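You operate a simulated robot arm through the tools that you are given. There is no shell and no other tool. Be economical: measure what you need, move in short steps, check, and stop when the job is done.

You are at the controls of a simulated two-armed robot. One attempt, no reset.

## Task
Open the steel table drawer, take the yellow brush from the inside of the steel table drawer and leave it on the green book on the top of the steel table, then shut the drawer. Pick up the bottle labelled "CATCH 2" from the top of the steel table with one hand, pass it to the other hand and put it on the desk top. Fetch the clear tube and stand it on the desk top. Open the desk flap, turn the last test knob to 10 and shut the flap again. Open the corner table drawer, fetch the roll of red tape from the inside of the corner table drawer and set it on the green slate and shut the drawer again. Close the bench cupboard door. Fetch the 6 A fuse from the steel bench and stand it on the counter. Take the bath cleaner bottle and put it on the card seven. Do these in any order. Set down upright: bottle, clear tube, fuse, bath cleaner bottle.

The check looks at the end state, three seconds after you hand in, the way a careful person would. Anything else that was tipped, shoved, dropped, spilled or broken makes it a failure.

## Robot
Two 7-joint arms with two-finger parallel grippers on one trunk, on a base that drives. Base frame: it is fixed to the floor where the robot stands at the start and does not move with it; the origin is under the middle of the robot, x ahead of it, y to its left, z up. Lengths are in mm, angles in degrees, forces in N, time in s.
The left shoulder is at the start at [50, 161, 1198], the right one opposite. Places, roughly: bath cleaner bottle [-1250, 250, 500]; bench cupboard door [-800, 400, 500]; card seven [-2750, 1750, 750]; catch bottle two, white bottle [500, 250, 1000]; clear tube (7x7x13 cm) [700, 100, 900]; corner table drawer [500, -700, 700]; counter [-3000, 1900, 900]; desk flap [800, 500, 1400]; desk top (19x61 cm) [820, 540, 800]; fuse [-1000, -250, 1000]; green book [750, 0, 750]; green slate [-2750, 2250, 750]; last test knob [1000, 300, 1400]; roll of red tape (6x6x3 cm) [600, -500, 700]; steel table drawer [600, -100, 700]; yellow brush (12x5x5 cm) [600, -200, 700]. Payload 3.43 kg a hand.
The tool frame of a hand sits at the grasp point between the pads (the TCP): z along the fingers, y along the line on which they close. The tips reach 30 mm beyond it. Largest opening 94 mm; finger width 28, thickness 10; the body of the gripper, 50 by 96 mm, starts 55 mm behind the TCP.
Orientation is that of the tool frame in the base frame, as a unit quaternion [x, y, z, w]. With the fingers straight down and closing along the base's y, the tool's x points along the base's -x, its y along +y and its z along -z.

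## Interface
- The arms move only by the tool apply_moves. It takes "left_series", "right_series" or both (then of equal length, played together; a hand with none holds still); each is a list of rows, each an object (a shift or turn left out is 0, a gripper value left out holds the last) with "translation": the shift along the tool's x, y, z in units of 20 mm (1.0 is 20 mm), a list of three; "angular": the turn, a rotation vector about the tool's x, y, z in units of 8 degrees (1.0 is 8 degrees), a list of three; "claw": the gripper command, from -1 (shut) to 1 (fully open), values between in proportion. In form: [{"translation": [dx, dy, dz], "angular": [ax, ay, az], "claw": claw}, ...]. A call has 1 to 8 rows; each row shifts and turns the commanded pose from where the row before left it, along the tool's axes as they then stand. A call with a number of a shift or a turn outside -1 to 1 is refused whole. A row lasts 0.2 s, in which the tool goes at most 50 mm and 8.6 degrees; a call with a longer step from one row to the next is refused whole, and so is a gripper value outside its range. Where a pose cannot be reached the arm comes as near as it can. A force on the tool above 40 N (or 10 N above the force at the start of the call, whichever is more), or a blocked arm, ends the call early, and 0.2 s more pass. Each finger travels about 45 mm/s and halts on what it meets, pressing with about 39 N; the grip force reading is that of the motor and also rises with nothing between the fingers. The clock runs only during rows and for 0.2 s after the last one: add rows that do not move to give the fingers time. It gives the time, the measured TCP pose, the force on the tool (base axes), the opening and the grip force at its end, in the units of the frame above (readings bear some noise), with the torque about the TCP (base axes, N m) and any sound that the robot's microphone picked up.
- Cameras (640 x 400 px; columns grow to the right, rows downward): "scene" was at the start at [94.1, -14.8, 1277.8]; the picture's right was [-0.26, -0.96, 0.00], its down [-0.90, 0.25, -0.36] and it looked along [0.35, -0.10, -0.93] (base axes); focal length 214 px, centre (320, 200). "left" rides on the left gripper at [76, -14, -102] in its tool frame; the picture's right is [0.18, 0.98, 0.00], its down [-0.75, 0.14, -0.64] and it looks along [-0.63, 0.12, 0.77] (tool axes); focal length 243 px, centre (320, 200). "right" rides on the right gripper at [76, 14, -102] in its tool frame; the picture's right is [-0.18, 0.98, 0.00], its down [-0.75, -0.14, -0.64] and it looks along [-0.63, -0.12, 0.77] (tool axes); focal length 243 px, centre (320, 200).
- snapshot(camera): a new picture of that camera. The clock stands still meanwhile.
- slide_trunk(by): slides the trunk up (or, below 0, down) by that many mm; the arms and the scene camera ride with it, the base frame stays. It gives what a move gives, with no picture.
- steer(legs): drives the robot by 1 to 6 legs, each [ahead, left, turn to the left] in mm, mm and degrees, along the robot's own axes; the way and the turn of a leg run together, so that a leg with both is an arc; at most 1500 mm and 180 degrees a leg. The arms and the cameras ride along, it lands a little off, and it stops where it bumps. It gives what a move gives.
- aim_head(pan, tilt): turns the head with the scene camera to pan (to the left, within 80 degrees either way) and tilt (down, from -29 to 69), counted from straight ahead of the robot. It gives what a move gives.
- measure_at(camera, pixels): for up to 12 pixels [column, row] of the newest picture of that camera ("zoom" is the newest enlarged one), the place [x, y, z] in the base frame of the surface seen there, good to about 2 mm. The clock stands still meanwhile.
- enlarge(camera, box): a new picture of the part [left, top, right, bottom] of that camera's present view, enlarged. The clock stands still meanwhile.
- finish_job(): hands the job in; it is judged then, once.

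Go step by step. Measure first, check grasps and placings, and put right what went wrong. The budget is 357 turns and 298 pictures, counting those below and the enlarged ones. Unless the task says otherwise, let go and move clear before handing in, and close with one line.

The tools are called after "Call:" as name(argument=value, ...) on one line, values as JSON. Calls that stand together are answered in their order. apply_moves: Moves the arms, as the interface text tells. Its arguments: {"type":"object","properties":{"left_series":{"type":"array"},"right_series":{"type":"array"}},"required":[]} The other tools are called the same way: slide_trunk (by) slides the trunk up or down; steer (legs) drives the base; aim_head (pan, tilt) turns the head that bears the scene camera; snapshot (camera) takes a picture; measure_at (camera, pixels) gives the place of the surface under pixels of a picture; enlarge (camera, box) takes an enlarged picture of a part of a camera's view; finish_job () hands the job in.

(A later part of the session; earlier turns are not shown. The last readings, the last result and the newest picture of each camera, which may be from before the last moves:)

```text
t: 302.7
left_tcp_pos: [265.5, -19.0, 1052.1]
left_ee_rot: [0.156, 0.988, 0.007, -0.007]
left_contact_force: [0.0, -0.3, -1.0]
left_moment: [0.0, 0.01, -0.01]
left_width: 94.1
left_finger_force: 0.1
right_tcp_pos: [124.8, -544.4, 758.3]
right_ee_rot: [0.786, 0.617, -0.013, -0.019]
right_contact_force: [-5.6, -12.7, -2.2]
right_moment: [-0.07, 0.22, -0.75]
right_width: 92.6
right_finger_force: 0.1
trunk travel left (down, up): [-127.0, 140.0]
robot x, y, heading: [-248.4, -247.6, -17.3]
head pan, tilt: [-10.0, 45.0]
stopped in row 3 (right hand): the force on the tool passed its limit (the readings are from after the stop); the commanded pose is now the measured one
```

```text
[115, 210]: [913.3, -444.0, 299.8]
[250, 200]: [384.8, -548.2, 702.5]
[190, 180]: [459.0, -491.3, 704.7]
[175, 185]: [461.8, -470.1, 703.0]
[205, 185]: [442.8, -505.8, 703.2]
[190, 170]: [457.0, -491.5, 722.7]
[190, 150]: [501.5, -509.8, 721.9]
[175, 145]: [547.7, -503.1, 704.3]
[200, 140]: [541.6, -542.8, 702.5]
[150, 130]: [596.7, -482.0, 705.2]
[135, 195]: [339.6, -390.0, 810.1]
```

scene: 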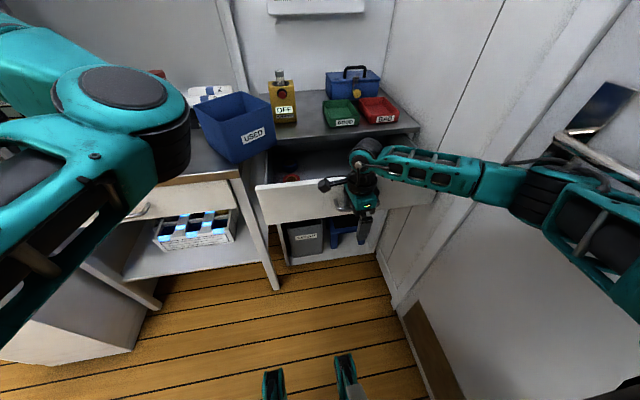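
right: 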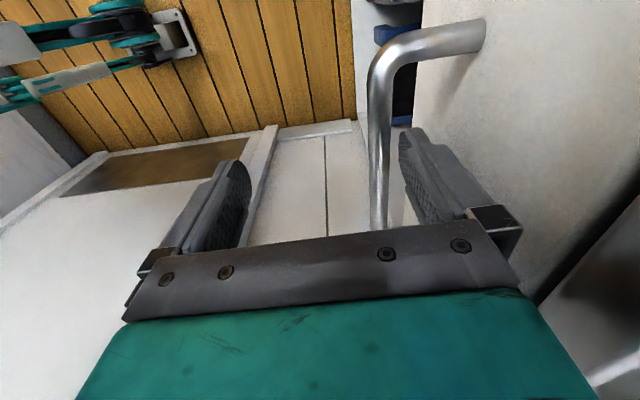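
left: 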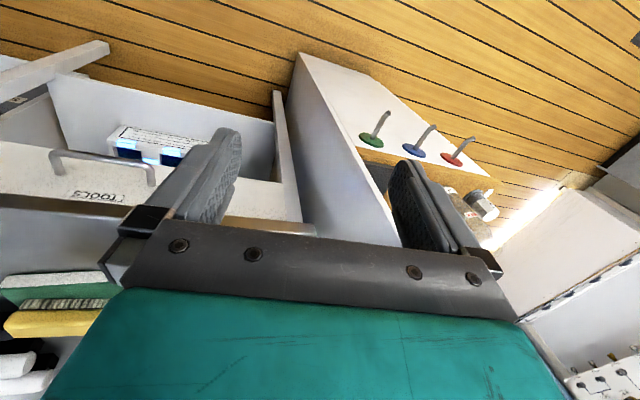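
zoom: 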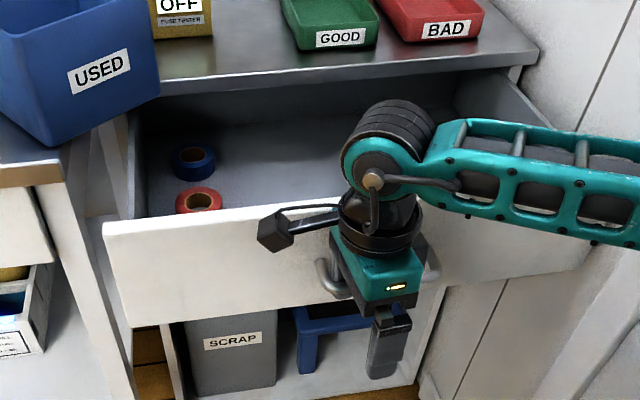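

Call:
measure_at(camera="zoom", pixels=[[180, 203], [217, 203], [198, 190], [210, 192], [185, 193], [198, 201], [190, 211], [195, 170], [178, 160], [213, 160], [150, 222], [300, 215]])

Call:
snapshot(camera="right")

```text
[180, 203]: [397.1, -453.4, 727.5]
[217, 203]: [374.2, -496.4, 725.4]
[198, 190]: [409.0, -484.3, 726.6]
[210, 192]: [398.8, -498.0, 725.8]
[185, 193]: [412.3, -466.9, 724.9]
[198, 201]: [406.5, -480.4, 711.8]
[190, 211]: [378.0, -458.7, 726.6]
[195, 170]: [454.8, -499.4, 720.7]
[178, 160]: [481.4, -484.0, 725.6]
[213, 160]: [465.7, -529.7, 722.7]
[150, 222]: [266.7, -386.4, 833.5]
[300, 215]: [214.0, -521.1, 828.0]
```

```text
135 pictures are left
```

right: 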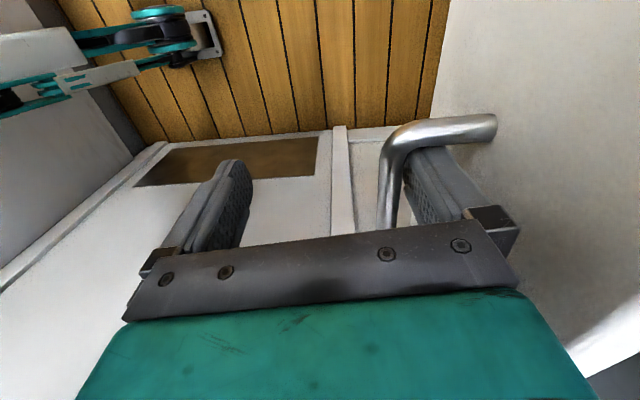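

The drawer is ~220 mm out; tape centre about (393,-477), top 726. Unhook the right hand upward while the left starts moving right.

Call:
apply_moves(right_series=[{"translation": [0, 0.5, 0]}, {"translation": [0, 0, -1]}, {"translation": [0, 0, -1]}, {"translation": [0, 0, -1]}, {"translation": [0, 0, -1]}, {"translation": [0, 0, -1]}, {"translation": [0, 0, -1]}, {"translation": [0, 0, -1]}], left_series=[{"translation": [0, -1, 0]}, {"translation": [0, -1, 0]}, {"translation": [0, -1, 0]}, {"translation": [0, -1, 0]}, {"translation": [0, -1, 0]}, {"translation": [0, -1, 0]}, {"translation": [0, -1, 0]}, {"translation": [0, -1, 0]}])

Call:
snapshot(camera="scene")

```text
t: 303.9
left_tcp_pos: [293.0, -44.0, 1055.9]
left_ee_rot: [0.156, 0.988, 0.008, -0.006]
left_contact_force: [0.6, 0.4, 0.9]
left_moment: [-0.01, 0.0, -0.04]
left_width: 94.1
left_finger_force: 0.0
left hand out of reach, approached as far as the arm can: row 1, 2, 3, 4, 5
right_tcp_pos: [108.2, -535.8, 786.3]
right_ee_rot: [0.786, 0.614, -0.052, -0.061]
right_contact_force: [-7.6, -22.5, 9.6]
right_moment: [-0.68, -0.16, -1.04]
right_width: 92.2
right_finger_force: 0.2
trunk travel left (down, up): [-127.0, 140.0]
robot x, y, heading: [-250.8, -248.0, -17.4]
head pan, tilt: [-10.0, 45.0]
stopped in row 5 (right hand): the force on the tool passed its limit (the readings are from after the stop); the commanded pose is now the measured one
```

```text
134 pictures are left
```

scene: 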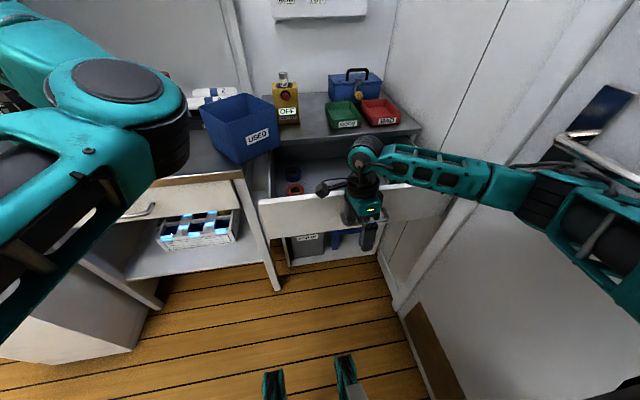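

The right elbow is crowding the door handle. Ease ahead 25 mm, then lift.

Call:
steer(legs=[[22, 25, 0]])

Call:
apply_moves(right_series=[{"translation": [0, 0, -0.5]}, {"translation": [0, 0, -0.7]}, {"translation": [0, 0, -1]}, {"translation": [0, 0, -1]}, {"translation": [0, 0, -1]}, {"translation": [0, 0, -1]}])

Call:
snapshot(camera="scene")

Call:
snapshot(camera="right")

```text
t: 304.8
left_tcp_pos: [312.5, -30.5, 1057.1]
left_ee_rot: [0.158, 0.987, 0.006, -0.005]
left_contact_force: [0.2, 0.2, 0.5]
left_moment: [-0.02, 0.01, 0.02]
left_width: 94.1
left_finger_force: 0.0
right_tcp_pos: [126.2, -539.3, 789.8]
right_ee_rot: [0.796, 0.6, -0.063, -0.049]
right_contact_force: [-1.2, -1.2, 3.4]
right_moment: [-0.11, -0.13, -0.1]
right_width: 94.1
right_finger_force: 0.0
trunk travel left (down, up): [-127.0, 140.0]
robot x, y, heading: [-228.6, -236.4, -17.9]
head pan, tilt: [-10.0, 45.0]
stopped in leg 1: the force on the tool passed its limit (the readings are from after the stop); the commanded pose is now the measured one
```

```text
t: 306.3
left_tcp_pos: [311.2, -32.5, 1060.0]
left_ee_rot: [0.159, 0.987, 0.007, -0.004]
left_contact_force: [0.7, 0.0, 0.5]
left_moment: [0.02, 0.02, 0.0]
left_width: 94.3
left_finger_force: 0.1
right_tcp_pos: [103.8, -526.1, 835.3]
right_ee_rot: [0.786, 0.599, -0.102, -0.116]
right_contact_force: [-0.1, -0.5, 0.1]
right_moment: [-0.02, 0.03, 0.02]
right_width: 94.0
right_finger_force: 0.2
trunk travel left (down, up): [-127.0, 140.0]
robot x, y, heading: [-232.5, -237.2, -18.0]
head pan, tilt: [-10.0, 45.0]
stopped in row 6 (right hand): the arm was blocked; the commanded pose is now the measured one
```

```text
133 pictures are left
```

scene: 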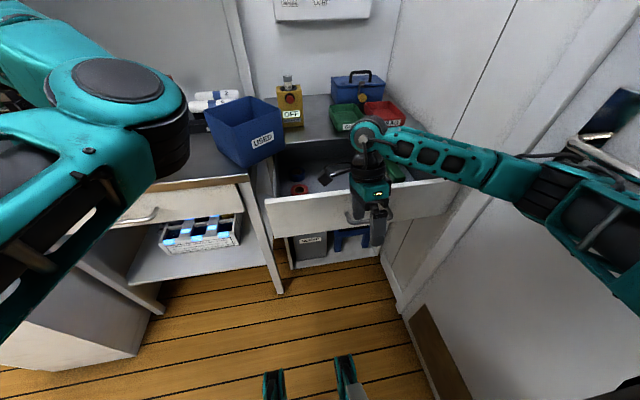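

```text
132 pictures are left
```

right: 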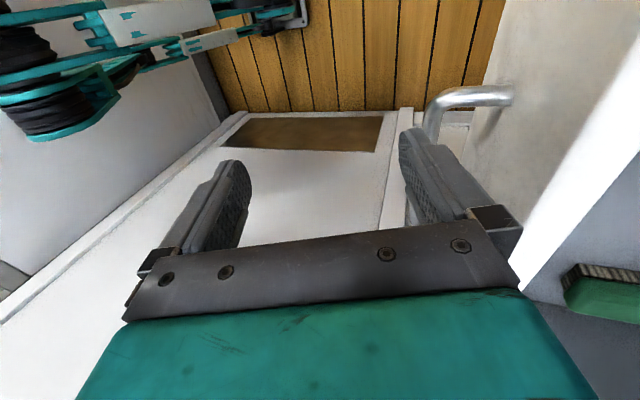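

The hook is free, but the right elbow is near the door lever. Shift the base 70 mm left, then raise the right hand.

Call:
steer(legs=[[0, 80, 0]])

Call:
apply_moves(right_series=[{"translation": [0.3, 0, -1]}, {"translation": [0.3, 0, -1]}, {"translation": [0.3, 0, -1]}, {"translation": [0.3, 0, -1]}, {"translation": [0.3, 0, -1]}, {"translation": [0, 0, -1]}])

Call:
snapshot(camera="scene")

```text
t: 307.3
left_tcp_pos: [337.1, 46.2, 1056.2]
left_ee_rot: [0.159, 0.987, 0.005, -0.005]
left_contact_force: [0.1, 1.3, 0.5]
left_moment: [0.0, -0.04, -0.01]
left_width: 94.1
left_finger_force: 0.0
right_tcp_pos: [132.3, -448.7, 836.0]
right_ee_rot: [0.787, 0.598, -0.103, -0.11]
right_contact_force: [0.6, -0.4, -0.3]
right_moment: [-0.02, 0.03, -0.03]
right_width: 94.2
right_finger_force: 0.1
trunk travel left (down, up): [-127.0, 140.0]
robot x, y, heading: [-205.8, -157.5, -17.6]
head pan, tilt: [-10.0, 45.0]
```

```text
t: 308.7
left_tcp_pos: [337.7, 44.8, 1056.0]
left_ee_rot: [0.159, 0.987, 0.005, -0.005]
left_contact_force: [0.5, -0.3, -0.3]
left_moment: [0.02, 0.01, 0.01]
left_width: 94.0
left_finger_force: 0.0
right_tcp_pos: [176.2, -425.7, 948.4]
right_ee_rot: [0.787, 0.598, -0.104, -0.109]
right_contact_force: [1.0, -0.6, 0.1]
right_moment: [0.01, 0.01, 0.0]
right_width: 93.9
right_finger_force: 0.2
trunk travel left (down, up): [-127.0, 140.0]
robot x, y, heading: [-208.5, -158.6, -17.9]
head pan, tilt: [-10.0, 45.0]
```

```text
131 pictures are left
```

scene: 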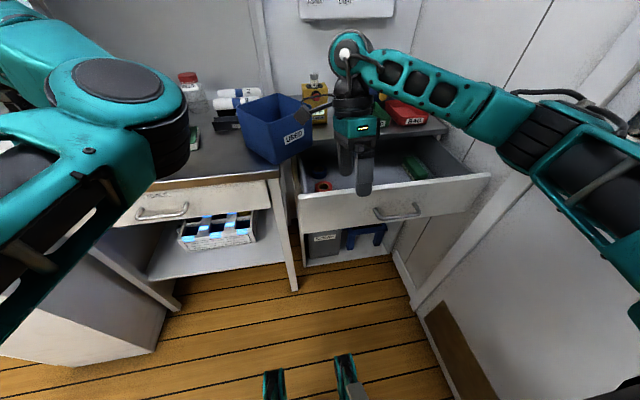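

Now the right hand is handy for the tape itself. Level it and drive ahead 185.

Call:
apply_moves(right_series=[{"angular": [-0.71, 0.1, 0.1]}, {"angular": [-0.71, 0.1, 0.1]}, {"angular": [-0.71, 0.1, 0.1], "claw": 0.65}])

Call:
steer(legs=[[185, 0, 0]])

Call:
snapshot(camera="right")

Call:
snapshot(camera="scene")

```text
t: 309.5
left_tcp_pos: [337.2, 46.9, 1055.5]
left_ee_rot: [0.159, 0.987, 0.005, -0.005]
left_contact_force: [-0.6, -0.7, 0.0]
left_moment: [-0.01, 0.01, 0.0]
left_width: 94.0
left_finger_force: 0.0
right_tcp_pos: [176.1, -425.8, 950.2]
right_ee_rot: [0.809, 0.588, 0.002, -0.002]
right_contact_force: [-0.1, -0.7, -0.6]
right_moment: [0.0, 0.04, -0.01]
right_width: 77.5
right_finger_force: 0.1
trunk travel left (down, up): [-127.0, 140.0]
robot x, y, heading: [-203.2, -155.4, -17.9]
head pan, tilt: [-10.0, 45.0]
```

```text
t: 311.1
left_tcp_pos: [513.9, -8.6, 1056.6]
left_ee_rot: [0.157, 0.988, 0.005, -0.004]
left_contact_force: [-0.9, -0.5, 0.2]
left_moment: [-0.02, 0.02, -0.02]
left_width: 94.1
left_finger_force: 0.0
right_tcp_pos: [353.5, -481.7, 950.0]
right_ee_rot: [0.808, 0.589, 0.001, -0.004]
right_contact_force: [0.3, 0.9, -0.4]
right_moment: [-0.02, 0.0, 0.0]
right_width: 77.3
right_finger_force: 0.0
trunk travel left (down, up): [-127.0, 140.0]
robot x, y, heading: [-27.7, -213.4, -17.4]
head pan, tilt: [-10.0, 45.0]
```

```text
130 pictures are left
```

right: 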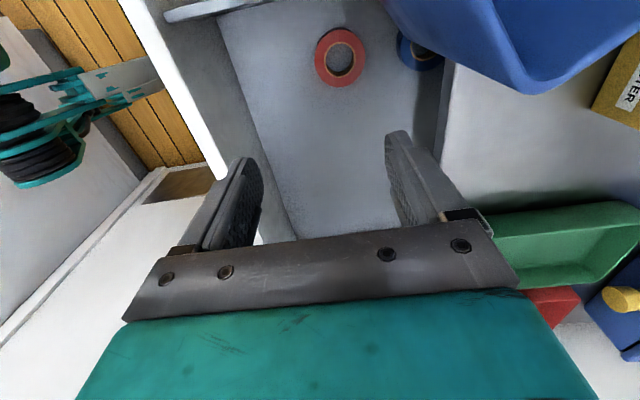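

```text
129 pictures are left
```

scene: 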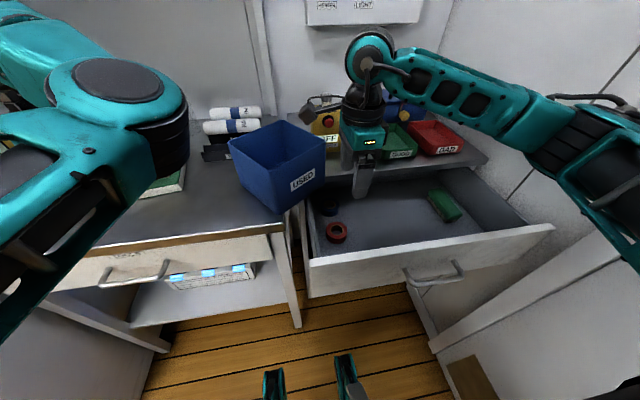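

Both tapes are visible, the red one at (341,57) in the right view. Measure it.

Call:
measure_at(camera="right", pixels=[[320, 57], [362, 55], [341, 33], [341, 82], [327, 40], [356, 73], [400, 45], [225, 60], [150, 60], [430, 110]])

```text
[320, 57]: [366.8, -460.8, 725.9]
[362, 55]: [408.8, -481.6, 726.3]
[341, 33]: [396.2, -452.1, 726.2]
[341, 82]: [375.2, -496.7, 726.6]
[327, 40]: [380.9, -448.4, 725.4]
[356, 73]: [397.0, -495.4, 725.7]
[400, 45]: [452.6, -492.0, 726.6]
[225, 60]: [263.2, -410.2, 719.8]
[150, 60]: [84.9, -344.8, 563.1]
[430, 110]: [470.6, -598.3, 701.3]
```

Red tape centre (387,-473). Align and descend 140.

Call:
apply_moves(right_series=[{"translation": [0.5, 0.75, 0]}, {"translation": [0.43, 0.7, 0.5]}, {"translation": [0, 0, 1]}, {"translation": [0, 0, 1]}, {"translation": [0, 0, 1]}, {"translation": [0, 0, 1]}, {"translation": [0, 0, 1]}, {"translation": [0, 0, 1]}])

Call:
snapshot(camera="right")

```text
t: 312.0
left_tcp_pos: [512.6, -9.6, 1056.6]
left_ee_rot: [0.157, 0.987, 0.005, -0.005]
left_contact_force: [0.5, -0.3, 0.7]
left_moment: [-0.02, 0.02, 0.01]
left_width: 93.8
left_finger_force: 0.0
right_tcp_pos: [389.1, -473.6, 922.9]
right_ee_rot: [0.808, 0.588, 0.017, 0.006]
right_contact_force: [-2.1, -1.8, 13.8]
right_moment: [0.2, -0.71, 0.04]
right_width: 77.6
right_finger_force: 0.0
trunk travel left (down, up): [-127.0, 140.0]
robot x, y, heading: [-29.2, -215.5, -17.6]
head pan, tilt: [-10.0, 45.0]
stopped in row 4 (right hand): the force on the tool passed its limit (the readings are from after the stop); the commanded pose is now the measured one
```

```text
128 pictures are left
```

right: 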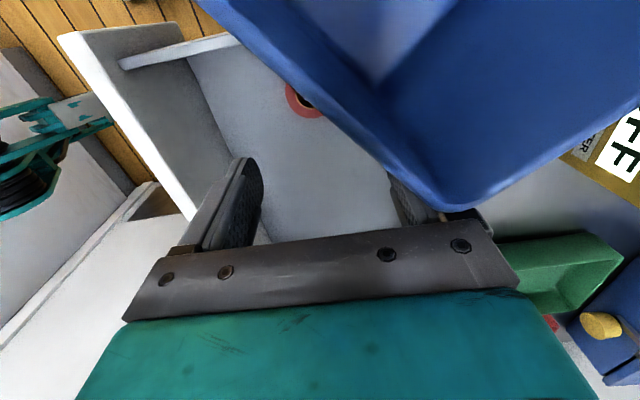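

The hand touched the USED bin's rim. Raise at once and measure the rim.

Call:
apply_moves(right_series=[{"translation": [0, -0.3, -1]}, {"translation": [0, -0.5, -1]}])

Call:
snapshot(camera="right")

Call:
snapshot(camera="scene")

```text
t: 312.6
left_tcp_pos: [513.8, -8.6, 1055.6]
left_ee_rot: [0.157, 0.987, 0.005, -0.005]
left_contact_force: [-0.9, -0.4, 0.9]
left_moment: [-0.01, -0.02, -0.01]
left_width: 94.0
left_finger_force: 0.0
right_tcp_pos: [373.7, -468.9, 958.2]
right_ee_rot: [0.809, 0.587, 0.012, 0.003]
right_contact_force: [0.3, -0.6, 0.1]
right_moment: [0.03, 0.02, 0.0]
right_width: 77.4
right_finger_force: 0.1
trunk travel left (down, up): [-127.0, 140.0]
robot x, y, heading: [-26.1, -216.2, -17.5]
head pan, tilt: [-10.0, 45.0]
```

```text
127 pictures are left
```

right: 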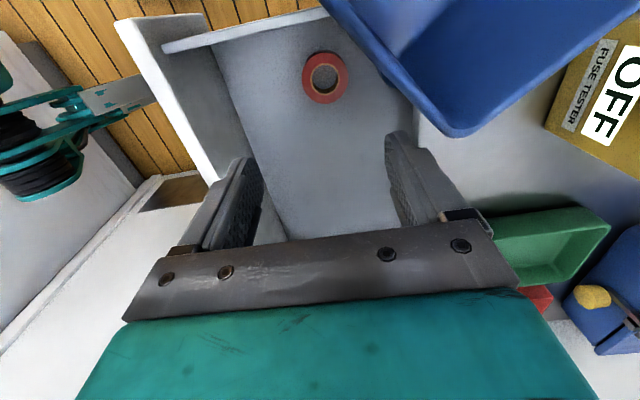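

```text
126 pictures are left
```

scene: 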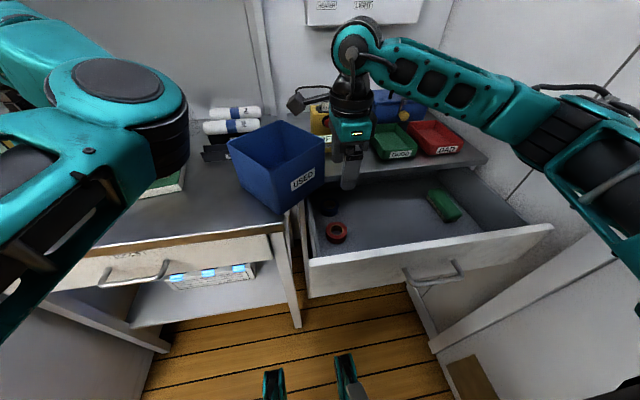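

Call:
measure_at(camera="right", pixels=[[452, 133], [400, 90], [345, 25], [500, 112], [560, 70], [440, 120], [395, 80]])

Call:
measure_at(camera="scene", pixels=[[325, 150], [276, 180], [231, 147], [280, 122], [280, 213], [322, 185], [337, 232]])

```text
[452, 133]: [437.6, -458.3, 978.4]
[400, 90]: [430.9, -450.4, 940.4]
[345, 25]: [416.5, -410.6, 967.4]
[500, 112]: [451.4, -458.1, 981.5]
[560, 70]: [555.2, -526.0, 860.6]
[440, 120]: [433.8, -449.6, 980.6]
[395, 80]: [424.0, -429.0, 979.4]
```

```text
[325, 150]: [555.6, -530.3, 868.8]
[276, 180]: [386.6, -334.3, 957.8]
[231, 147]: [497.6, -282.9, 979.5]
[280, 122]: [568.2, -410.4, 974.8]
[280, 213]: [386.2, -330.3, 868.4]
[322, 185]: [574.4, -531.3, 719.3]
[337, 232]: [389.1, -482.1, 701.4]
```

Looking back at the first pictures, the bin's label face was parallel to the table edge (ahead ≈470, t from -33 to -172); now its rim corners are (387,-334),(437,-458),(568,-410): my early turn shoved and twisted it by ~100 mm and 40°. I'll put it back: pinch its label wall with the right hand. First raise and yaw.

Call:
apply_moves(right_series=[{"translation": [0, 0, -0.8], "angular": [0, 0, -1]}, {"translation": [0, 0, -0.8], "angular": [0, 0, -1]}, {"translation": [0, 0, -0.8], "angular": [0, 0, -1]}, {"translation": [0, 0, -0.8], "angular": [0, 0, -1]}, {"translation": [0, 0, -0.8], "angular": [0, 0, -1]}, {}, {}])

Call:
aim_head(pan=-8, tilt=50)

Call:
snapshot(camera="scene")

Call:
snapshot(camera="right")

```text
t: 314.2
left_tcp_pos: [514.7, -8.7, 1056.7]
left_ee_rot: [0.156, 0.988, 0.005, -0.004]
left_contact_force: [0.6, 0.4, 0.6]
left_moment: [-0.02, -0.03, 0.0]
left_width: 94.3
left_finger_force: 0.1
right_tcp_pos: [371.7, -470.2, 1039.1]
right_ee_rot: [0.559, 0.829, 0.011, 0.008]
right_contact_force: [-0.2, 0.9, -0.2]
right_moment: [-0.01, -0.01, -0.01]
right_width: 77.8
right_finger_force: 0.2
trunk travel left (down, up): [-127.0, 140.0]
robot x, y, heading: [-27.9, -212.3, -17.5]
head pan, tilt: [-10.0, 45.0]
```

```text
t: 314.9
left_tcp_pos: [513.9, -9.0, 1055.9]
left_ee_rot: [0.157, 0.988, 0.005, -0.005]
left_contact_force: [0.1, -0.5, 0.0]
left_moment: [0.01, -0.01, -0.01]
left_width: 93.9
left_finger_force: 0.0
right_tcp_pos: [372.4, -470.1, 1039.3]
right_ee_rot: [0.559, 0.829, 0.011, 0.007]
right_contact_force: [-0.2, 0.0, -0.7]
right_moment: [0.01, 0.01, 0.02]
right_width: 77.4
right_finger_force: 0.0
trunk travel left (down, up): [-127.0, 140.0]
robot x, y, heading: [-28.8, -214.7, -17.5]
head pan, tilt: [-8.0, 50.0]
```

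```text
125 pictures are left
```

scene: 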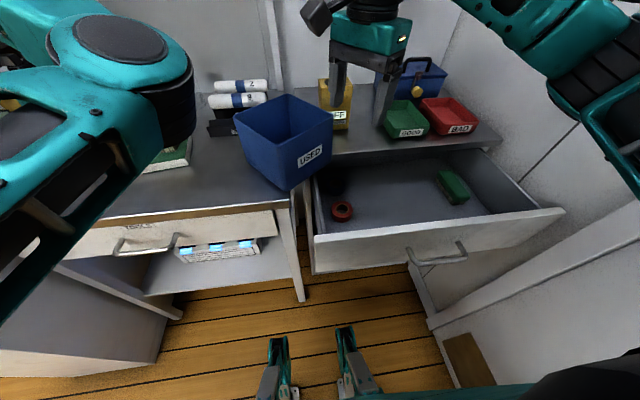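

```text
124 pictures are left
```

right: 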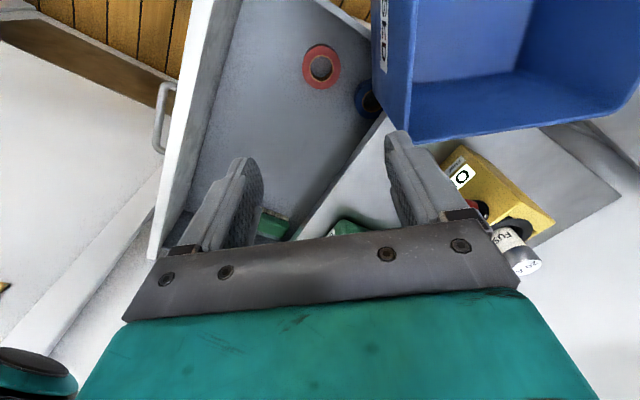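

Clear view of the bin now. Measure its rim and bottom corners in an enlarged view.

Call:
enlarge(camera="scene", box=[210, 70, 360, 220])

Call:
measure_at(camera="zoom", pixels=[[188, 315], [330, 225], [335, 130], [205, 85], [80, 165], [194, 275], [183, 250], [250, 180], [320, 235], [260, 275], [100, 230], [70, 135]])

```text
2.67 times, centred on (285, 145) of scene
```

zoom: 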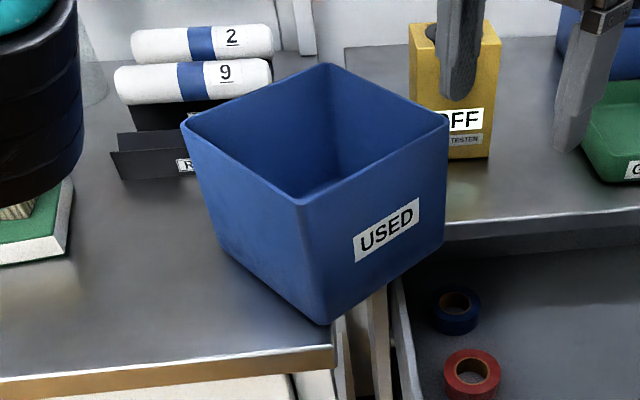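

```text
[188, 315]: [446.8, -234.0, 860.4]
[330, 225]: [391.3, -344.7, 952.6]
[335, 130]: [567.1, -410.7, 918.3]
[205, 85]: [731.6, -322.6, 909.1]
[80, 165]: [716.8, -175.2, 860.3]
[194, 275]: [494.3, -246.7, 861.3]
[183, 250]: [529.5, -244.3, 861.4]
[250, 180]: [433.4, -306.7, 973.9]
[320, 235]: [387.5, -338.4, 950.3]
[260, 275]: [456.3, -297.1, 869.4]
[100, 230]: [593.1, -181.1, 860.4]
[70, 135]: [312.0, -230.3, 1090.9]
```

Call:
measure_at(camera="zoom", pixels=[[303, 205], [444, 126], [326, 68], [187, 126], [324, 316], [440, 236], [220, 235], [335, 345], [333, 370], [345, 320], [400, 290]])

```text
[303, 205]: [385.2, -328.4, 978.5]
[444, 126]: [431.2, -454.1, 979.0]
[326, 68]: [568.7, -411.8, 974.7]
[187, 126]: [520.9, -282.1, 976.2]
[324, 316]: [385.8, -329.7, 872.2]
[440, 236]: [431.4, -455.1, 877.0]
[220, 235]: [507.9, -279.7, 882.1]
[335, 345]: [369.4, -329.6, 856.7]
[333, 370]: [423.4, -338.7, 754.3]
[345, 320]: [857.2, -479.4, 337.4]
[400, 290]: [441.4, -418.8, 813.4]
```

The bin is a straight 134×144 box whose label wall runs (385,-328)–(431,-454). I'll pinch that wall at its middle (408,-391).

Call:
apply_moves(right_series=[{"translation": [0.75, 0.79, 0]}, {"translation": [0.75, 0.79, 0]}, {"translation": [0.75, 0.79, 0]}, {"translation": [0.74, 0.78, 0]}, {}])

Call:
snapshot(camera="right")

Call:
snapshot(camera="scene")

```text
t: 316.1
left_tcp_pos: [513.8, -9.6, 1056.3]
left_ee_rot: [0.158, 0.987, 0.005, -0.004]
left_contact_force: [0.3, 0.7, -0.3]
left_moment: [0.04, 0.02, 0.02]
left_width: 94.1
left_finger_force: 0.0
right_tcp_pos: [407.8, -388.8, 1041.8]
right_ee_rot: [0.56, 0.829, 0.01, 0.007]
right_contact_force: [0.4, -0.6, -0.1]
right_moment: [0.01, 0.02, 0.01]
right_width: 77.6
right_finger_force: 0.0
trunk travel left (down, up): [-127.0, 140.0]
robot x, y, heading: [-28.7, -215.3, -17.6]
head pan, tilt: [-8.0, 50.0]
```

```text
122 pictures are left
```

right: 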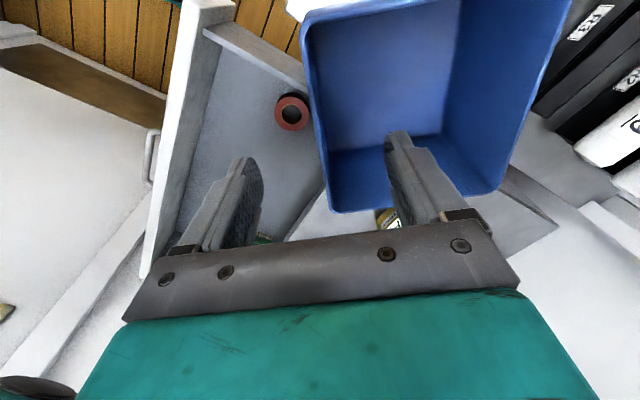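

```text
121 pictures are left
```

scene: 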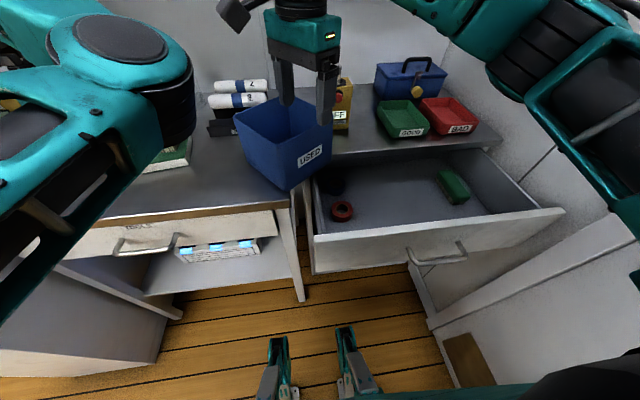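

The wall lies between the fingers. Descend 56 and close gently.

Call:
apply_moves(right_series=[{"translation": [0, 0, 0.95]}, {"translation": [0, 0, 0.95]}, {"translation": [0, 0, 0.9]}])

Call:
apply_moves(right_series=[{"claw": -0.5}, {"claw": -1}, {}, {}, {}, {}])

Call:
snapshot(camera="scene")

```text
t: 316.9
left_tcp_pos: [515.0, -9.4, 1056.9]
left_ee_rot: [0.158, 0.987, 0.005, -0.005]
left_contact_force: [-0.6, 0.3, 0.6]
left_moment: [0.02, -0.02, 0.0]
left_width: 93.9
left_finger_force: 0.0
right_tcp_pos: [407.7, -388.5, 985.7]
right_ee_rot: [0.559, 0.829, 0.011, 0.007]
right_contact_force: [0.0, -0.5, 0.5]
right_moment: [0.02, 0.0, 0.01]
right_width: 77.5
right_finger_force: 0.0
trunk travel left (down, up): [-127.0, 140.0]
robot x, y, heading: [-26.8, -211.9, -17.6]
head pan, tilt: [-8.0, 50.0]
```

```text
t: 318.3
left_tcp_pos: [513.5, -9.2, 1056.7]
left_ee_rot: [0.157, 0.988, 0.005, -0.004]
left_contact_force: [-0.6, -0.5, -0.3]
left_moment: [-0.01, -0.01, 0.0]
left_width: 94.1
left_finger_force: 0.1
right_tcp_pos: [408.5, -389.9, 986.4]
right_ee_rot: [0.559, 0.829, 0.01, 0.007]
right_contact_force: [-1.8, -0.8, 1.2]
right_moment: [0.06, 0.64, 0.06]
right_width: 3.6
right_finger_force: 37.8
trunk travel left (down, up): [-127.0, 140.0]
robot x, y, heading: [-27.1, -217.6, -17.4]
head pan, tilt: [-8.0, 50.0]
```

```text
120 pictures are left
```

scene: 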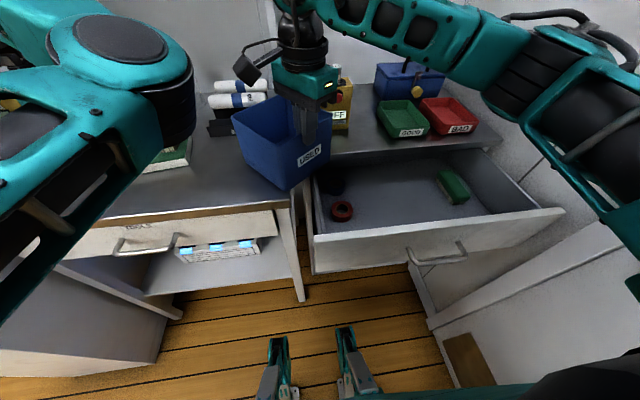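

Wall gripped (3.6 mm). Lift 15 mm and check.

Call:
apply_moves(right_series=[{"translation": [0, 0, -0.4]}, {"translation": [0, 0, -0.4]}, {}])

Call:
enlarge(camera="scene", box=[210, 70, 360, 220])

```text
t: 319.1
left_tcp_pos: [513.3, -9.4, 1055.6]
left_ee_rot: [0.158, 0.987, 0.004, -0.004]
left_contact_force: [-0.1, -0.2, -0.2]
left_moment: [-0.02, 0.03, 0.01]
left_width: 94.2
left_finger_force: 0.1
right_tcp_pos: [408.6, -389.4, 1001.8]
right_ee_rot: [0.558, 0.83, 0.011, 0.006]
right_contact_force: [0.1, 0.7, -4.1]
right_moment: [-0.11, 0.34, -0.01]
right_width: 3.4
right_finger_force: 38.4
trunk travel left (down, up): [-127.0, 140.0]
robot x, y, heading: [-27.8, -213.5, -17.9]
head pan, tilt: [-8.0, 50.0]
```

```text
2.67 times, centred on (285, 145) of scene
```

zoom: 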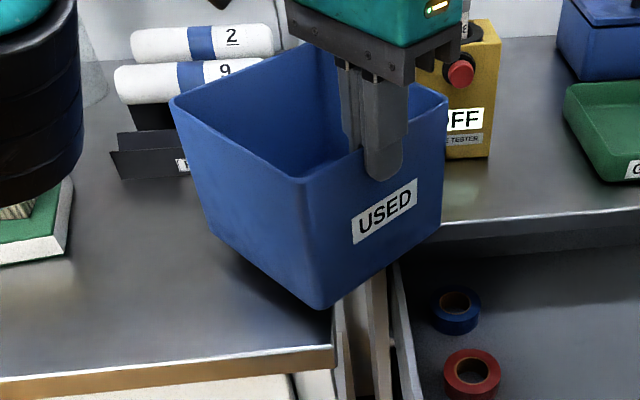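

The bin lifts level. First clear the left arm out of the way (left and back).

Call:
apply_moves(left_series=[{"translation": [0.6, 1, 0]}, {"translation": [0.6, 1, 0]}, {"translation": [0.6, 1, 0]}, {"translation": [0.6, 1, 0]}, {"translation": [0.6, 1, 0]}, {"translation": [0.6, 1, 0]}, {"translation": [0.6, 1, 0]}, {"translation": [0.6, 1, 0]}])

Call:
snapshot(camera="scene")

```text
t: 320.9
left_tcp_pos: [472.1, 173.7, 1058.6]
left_ee_rot: [0.157, 0.988, 0.005, -0.005]
left_contact_force: [0.8, 0.4, -0.4]
left_moment: [0.03, 0.0, -0.03]
left_width: 94.2
left_finger_force: 0.1
right_tcp_pos: [409.0, -389.4, 1001.2]
right_ee_rot: [0.56, 0.829, 0.011, 0.008]
right_contact_force: [0.3, -0.1, -5.7]
right_moment: [-0.11, 0.35, 0.02]
right_width: 3.5
right_finger_force: 38.9
trunk travel left (down, up): [-127.0, 140.0]
robot x, y, heading: [-25.9, -211.5, -17.6]
head pan, tilt: [-8.0, 50.0]
```

```text
118 pictures are left
```

scene: 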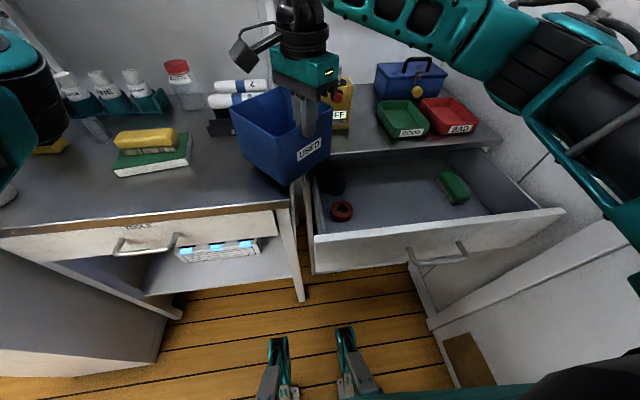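

Clear. Move the bin left along the vector (8,151) in seven rows.

Call:
apply_moves(right_series=[{"translation": [0.97, 0.46, 0]}, {"translation": [0.98, 0.46, 0]}, {"translation": [0.98, 0.46, 0]}, {"translation": [0.98, 0.46, 0]}, {"translation": [0.98, 0.46, 0]}, {"translation": [0.98, 0.46, 0]}, {"translation": [0.98, 0.46, 0]}])

Call:
apply_moves(right_series=[{"angular": [0, 0, 0.96]}, {"angular": [0, 0, 0.96]}, {"angular": [0, 0, 0.96]}, {"angular": [0, 0, 0.96]}, {"angular": [0, 0, 0.96]}])

Call:
snapshot(camera="scene")

```text
t: 322.5
left_tcp_pos: [470.9, 173.3, 1058.6]
left_ee_rot: [0.157, 0.988, 0.005, -0.004]
left_contact_force: [0.0, 0.7, -0.4]
left_moment: [0.01, -0.04, -0.02]
left_width: 93.9
left_finger_force: 0.1
right_tcp_pos: [416.7, -236.2, 1002.8]
right_ee_rot: [0.559, 0.829, 0.01, 0.007]
right_contact_force: [-1.0, 0.2, -4.7]
right_moment: [-0.11, 0.34, 0.0]
right_width: 3.5
right_finger_force: 38.1
trunk travel left (down, up): [-127.0, 140.0]
robot x, y, heading: [-27.3, -213.5, -17.6]
head pan, tilt: [-8.0, 50.0]
```

```text
t: 323.7
left_tcp_pos: [472.9, 173.0, 1058.8]
left_ee_rot: [0.157, 0.988, 0.007, -0.005]
left_contact_force: [0.5, -0.4, 0.5]
left_moment: [-0.01, 0.02, 0.02]
left_width: 94.2
left_finger_force: 0.0
right_tcp_pos: [417.6, -238.5, 1002.7]
right_ee_rot: [0.801, 0.598, 0.013, 0.004]
right_contact_force: [-0.1, 0.6, -5.4]
right_moment: [0.1, 0.37, 0.02]
right_width: 3.6
right_finger_force: 37.8
trunk travel left (down, up): [-127.0, 140.0]
robot x, y, heading: [-27.8, -212.8, -17.5]
head pan, tilt: [-8.0, 50.0]
```

```text
117 pictures are left
```

scene: 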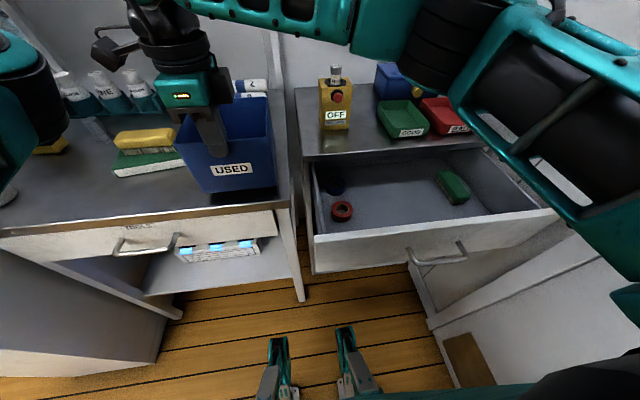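

The label wall is parallel to the table edge again at ahead≈470. Lower and release.

Call:
apply_moves(right_series=[{"translation": [-0.2, 0, 0.3]}, {"translation": [0, 0, 0.3]}, {"translation": [0, 0, 0.2]}, {"claw": 0}, {}, {"translation": [0, 0, -0.7]}, {"translation": [0, 0, -1]}, {"translation": [0, 0, -1]}])

Call:
snapshot(camera="right")

Call:
snapshot(camera="scene")

```text
t: 325.5
left_tcp_pos: [471.4, 173.0, 1059.9]
left_ee_rot: [0.158, 0.987, 0.005, -0.005]
left_contact_force: [-0.5, -0.1, -0.6]
left_moment: [0.01, 0.01, 0.02]
left_width: 93.8
left_finger_force: 0.1
right_tcp_pos: [415.5, -241.6, 1041.8]
right_ee_rot: [0.8, 0.6, 0.013, 0.004]
right_contact_force: [0.7, -0.5, 0.6]
right_moment: [-0.02, -0.02, 0.02]
right_width: 46.9
right_finger_force: 0.0
trunk travel left (down, up): [-127.0, 140.0]
robot x, y, heading: [-30.8, -215.6, -17.8]
head pan, tilt: [-8.0, 50.0]
```

```text
116 pictures are left
```

right: 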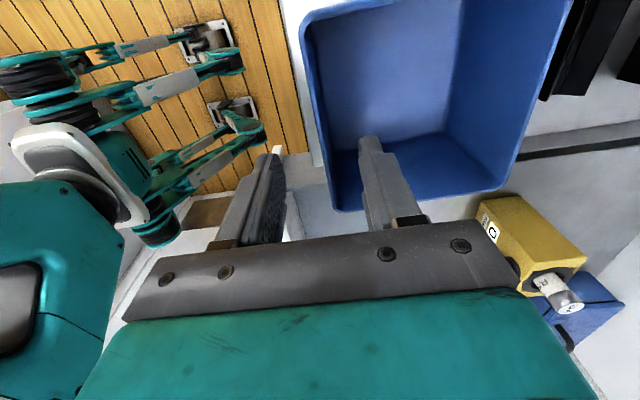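

```text
115 pictures are left
```

scene: 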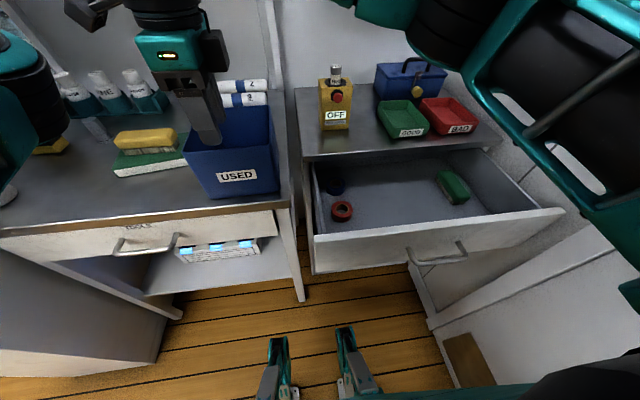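

Bin restored. Now back to the tape: move the right hand over it.

Call:
apply_moves(right_series=[{"translation": [-1, 0.16, 0], "claw": 0.65}, {"translation": [-1, 0.16, 0]}, {"translation": [-1, 0.16, 0]}, {"translation": [-1, 0.16, 0]}, {"translation": [-1, 0.16, 0]}, {"translation": [-1, 0.16, 0]}, {"translation": [-1, 0.16, 0]}, {"translation": [-1, 0.16, 0]}])

Call:
apply_moves(right_series=[{"translation": [-1, 0.16, 0]}, {"translation": [-1, 0.16, 0]}, {"translation": [-1, 0.16, 0]}, {"translation": [-0.5, 0.1, 1]}, {"translation": [0, 0, 1]}, {"translation": [0, 0, 1]}, {"translation": [0, 0, 1]}, {"translation": [0, 0, 1]}])

Call:
snapshot(camera="right")

```text
t: 327.3
left_tcp_pos: [471.9, 173.8, 1059.8]
left_ee_rot: [0.157, 0.988, 0.005, -0.005]
left_contact_force: [-0.1, -0.4, -0.2]
left_moment: [0.0, 0.02, 0.02]
left_width: 94.2
left_finger_force: 0.0
right_tcp_pos: [394.4, -406.0, 1039.0]
right_ee_rot: [0.8, 0.6, 0.012, 0.004]
right_contact_force: [0.6, -0.1, -0.6]
right_moment: [-0.02, -0.04, 0.03]
right_width: 77.4
right_finger_force: 0.0
trunk travel left (down, up): [-127.0, 140.0]
robot x, y, heading: [-29.5, -212.0, -17.9]
head pan, tilt: [-8.0, 50.0]
```

```text
t: 329.1
left_tcp_pos: [472.2, 173.1, 1059.8]
left_ee_rot: [0.158, 0.987, 0.006, -0.005]
left_contact_force: [-1.0, -0.9, 0.6]
left_moment: [0.04, -0.02, 0.0]
left_width: 93.9
left_finger_force: 0.2
right_tcp_pos: [388.5, -475.0, 939.2]
right_ee_rot: [0.801, 0.599, 0.013, 0.003]
right_contact_force: [0.2, -1.1, 0.2]
right_moment: [-0.02, -0.01, -0.02]
right_width: 77.7
right_finger_force: 0.1
trunk travel left (down, up): [-127.0, 140.0]
robot x, y, heading: [-33.7, -213.1, -17.6]
head pan, tilt: [-8.0, 50.0]
```

```text
114 pictures are left
```

right: 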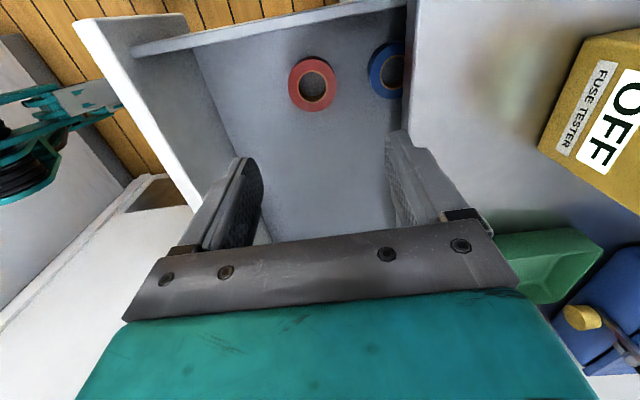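

Call:
measure_at(camera="right", pixels=[[293, 84], [335, 82], [313, 62], [313, 106], [373, 70], [405, 140]])

```text
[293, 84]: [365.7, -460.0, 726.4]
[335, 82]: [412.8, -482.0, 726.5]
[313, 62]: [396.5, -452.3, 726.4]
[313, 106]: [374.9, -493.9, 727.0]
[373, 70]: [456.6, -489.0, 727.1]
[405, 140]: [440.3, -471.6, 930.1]
```

Descend 160 with small correction, check force, then the rest.

Call:
apply_moves(right_series=[{"translation": [0, -0.15, 1]}, {"translation": [0, -0.15, 1]}, {"translation": [0, 0, 1]}, {"translation": [0, 0, 1]}, {"translation": [0, 0, 1]}, {"translation": [0, 0, 1]}, {"translation": [0, 0, 1]}, {"translation": [0, 0, 1]}])

Call:
snapshot(camera="right")

```text
t: 330.9
left_tcp_pos: [472.7, 172.9, 1059.5]
left_ee_rot: [0.158, 0.987, 0.006, -0.005]
left_contact_force: [-0.3, -0.2, -0.8]
left_moment: [0.03, 0.0, -0.02]
left_width: 93.9
left_finger_force: 0.0
right_tcp_pos: [388.2, -471.7, 777.5]
right_ee_rot: [0.8, 0.6, 0.012, 0.004]
right_contact_force: [-0.3, 0.1, -0.3]
right_moment: [0.0, 0.0, 0.01]
right_width: 77.4
right_finger_force: 0.1
trunk travel left (down, up): [-127.0, 140.0]
robot x, y, heading: [-28.8, -217.1, -17.6]
head pan, tilt: [-8.0, 50.0]
```

```text
113 pictures are left
```

right: 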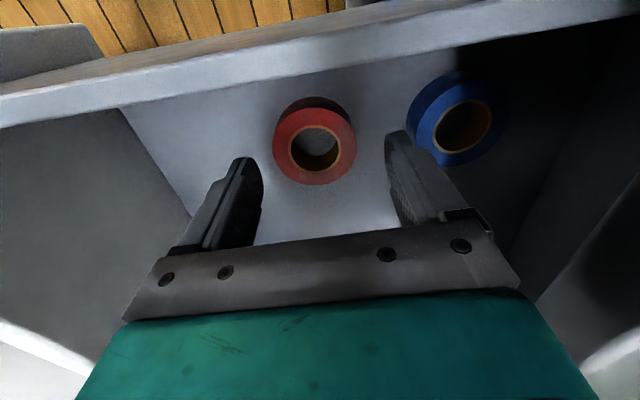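

Descend 40 and close.

Call:
apply_moves(right_series=[{"translation": [0, 0, 1]}, {"translation": [0, 0, 0.95]}, {"claw": -1}, {}, {}, {}, {}])

Call:
snapshot(camera="right")

```text
t: 332.5
left_tcp_pos: [470.4, 172.6, 1058.4]
left_ee_rot: [0.158, 0.987, 0.006, -0.004]
left_contact_force: [-0.6, 0.3, 0.2]
left_moment: [0.01, -0.04, 0.0]
left_width: 94.1
left_finger_force: 0.1
right_tcp_pos: [386.3, -469.7, 738.3]
right_ee_rot: [0.801, 0.599, 0.012, 0.004]
right_contact_force: [-0.3, -0.8, 0.1]
right_moment: [0.02, 0.0, 0.01]
right_width: 58.8
right_finger_force: 38.9
trunk travel left (down, up): [-127.0, 140.0]
robot x, y, heading: [-28.4, -213.3, -17.5]
head pan, tilt: [-8.0, 50.0]
```

```text
112 pictures are left
```

right: 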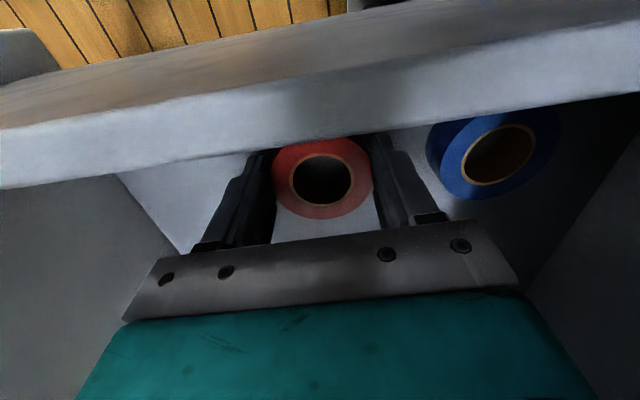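

Tape gripped (58.8 mm). Lift clear of the drawer.

Call:
apply_moves(right_series=[{"translation": [0, 0, -1]}, {"translation": [0, 0, -1]}, {"translation": [0, 0, -1]}, {"translation": [0, 0, -1]}, {"translation": [0, 0, -1]}, {"translation": [0, 0, -1]}, {"translation": [0, 0, -1]}, {"translation": [0, 0, -1]}])

Call:
steer(legs=[[-170, 0, 0]])

Call:
snapshot(camera="scene")

```text
t: 334.3
left_tcp_pos: [471.2, 172.9, 1059.8]
left_ee_rot: [0.158, 0.987, 0.006, -0.004]
left_contact_force: [-0.8, 1.0, -0.6]
left_moment: [-0.01, -0.02, -0.02]
left_width: 94.1
left_finger_force: 0.1
right_tcp_pos: [382.5, -470.8, 900.3]
right_ee_rot: [0.8, 0.6, 0.012, 0.003]
right_contact_force: [-0.6, 0.4, -0.9]
right_moment: [0.01, -0.02, -0.01]
right_width: 58.5
right_finger_force: 39.1
trunk travel left (down, up): [-127.0, 140.0]
robot x, y, heading: [-31.4, -213.6, -17.5]
head pan, tilt: [-8.0, 50.0]
```

```text
t: 335.7
left_tcp_pos: [310.8, 224.8, 1059.1]
left_ee_rot: [0.157, 0.988, 0.004, -0.004]
left_contact_force: [0.0, -0.1, -0.6]
left_moment: [-0.03, -0.02, -0.01]
left_width: 94.0
left_finger_force: 0.1
right_tcp_pos: [222.1, -419.0, 899.9]
right_ee_rot: [0.801, 0.599, 0.013, 0.004]
right_contact_force: [-1.0, -0.3, -0.7]
right_moment: [0.0, -0.02, 0.01]
right_width: 58.4
right_finger_force: 39.5
trunk travel left (down, up): [-127.0, 140.0]
robot x, y, heading: [-191.1, -160.1, -17.5]
head pan, tilt: [-8.0, 50.0]
```

```text
111 pictures are left
```

scene: 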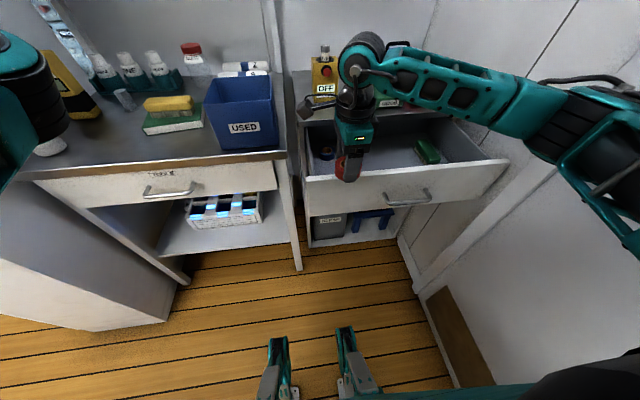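

Move the right hand back 50 and down to z≈815 in front of the drawer front.

Call:
apply_moves(right_series=[{"translation": [-0.5, -0.9, 0]}, {"translation": [-0.5, -0.9, 0]}, {"translation": [-0.5, -0.8, 0]}, {"translation": [0, 0, 0.9]}, {"translation": [0, 0, 0.9]}, {"translation": [0, 0, 0.9]}, {"translation": [0, 0, 0.9]}, {"translation": [0, 0, 0.6]}])

Call:
enlarge(camera="scene", box=[270, 80, 470, 240])

```text
t: 337.5
left_tcp_pos: [311.4, 223.3, 1059.8]
left_ee_rot: [0.157, 0.987, 0.005, -0.005]
left_contact_force: [1.0, 0.0, -0.7]
left_moment: [-0.02, 0.04, 0.01]
left_width: 93.9
left_finger_force: 0.1
right_tcp_pos: [165.5, -433.3, 813.8]
right_ee_rot: [0.801, 0.599, 0.012, 0.004]
right_contact_force: [-0.5, -0.6, -1.1]
right_moment: [-0.01, 0.0, 0.02]
right_width: 58.3
right_finger_force: 39.0
trunk travel left (down, up): [-127.0, 140.0]
robot x, y, heading: [-188.2, -164.3, -17.7]
head pan, tilt: [-8.0, 50.0]
```

```text
2.50 times, centred on (370, 160) of scene
```

zoom: 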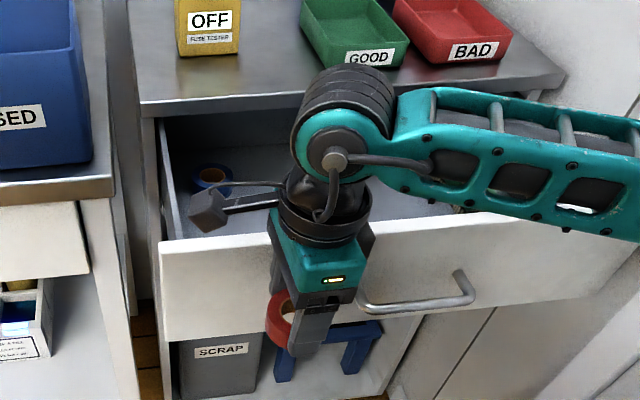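

Check what is on the table top right behind, to be sure the hand clears it at the end of the push.

Call:
measure_at(camera="zoom", pixels=[[345, 68], [308, 40], [300, 15], [403, 62], [185, 52], [238, 50], [210, 20], [200, 260], [250, 290], [145, 105], [270, 100], [350, 55]])

```text
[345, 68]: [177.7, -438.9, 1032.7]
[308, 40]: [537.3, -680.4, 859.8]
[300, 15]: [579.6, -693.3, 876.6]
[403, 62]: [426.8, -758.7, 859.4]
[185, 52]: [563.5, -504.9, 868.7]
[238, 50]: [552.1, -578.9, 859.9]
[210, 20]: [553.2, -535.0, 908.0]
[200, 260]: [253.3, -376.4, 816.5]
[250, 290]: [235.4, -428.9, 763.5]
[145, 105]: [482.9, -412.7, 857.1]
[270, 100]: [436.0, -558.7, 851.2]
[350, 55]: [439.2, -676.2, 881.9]
```

All clear. Push the drawer shut by driving ahead 240.

Call:
steer(legs=[[240, 0, 0]])

Call:
snapshot(camera="scene")

```text
t: 339.3
left_tcp_pos: [540.3, 150.8, 1059.8]
left_ee_rot: [0.158, 0.987, 0.005, -0.005]
left_contact_force: [1.0, -0.1, 0.4]
left_moment: [0.01, 0.04, -0.02]
left_width: 94.1
left_finger_force: 0.1
right_tcp_pos: [396.4, -506.1, 813.3]
right_ee_rot: [0.801, 0.599, 0.012, 0.004]
right_contact_force: [0.8, 0.2, -0.8]
right_moment: [0.01, 0.0, 0.0]
right_width: 58.3
right_finger_force: 38.4
trunk travel left (down, up): [-127.0, 140.0]
robot x, y, heading: [39.6, -240.5, -17.6]
head pan, tilt: [-8.0, 50.0]
```

```text
109 pictures are left
```

scene: 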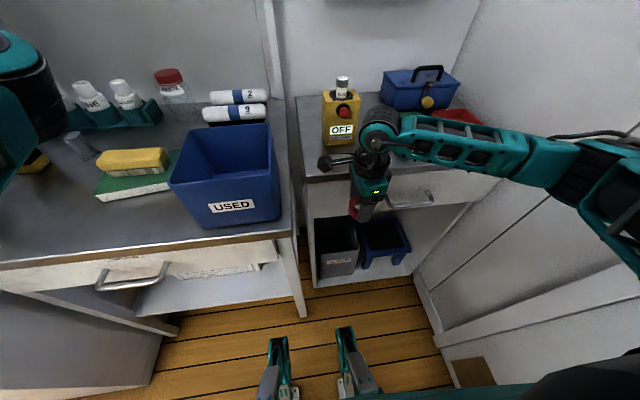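

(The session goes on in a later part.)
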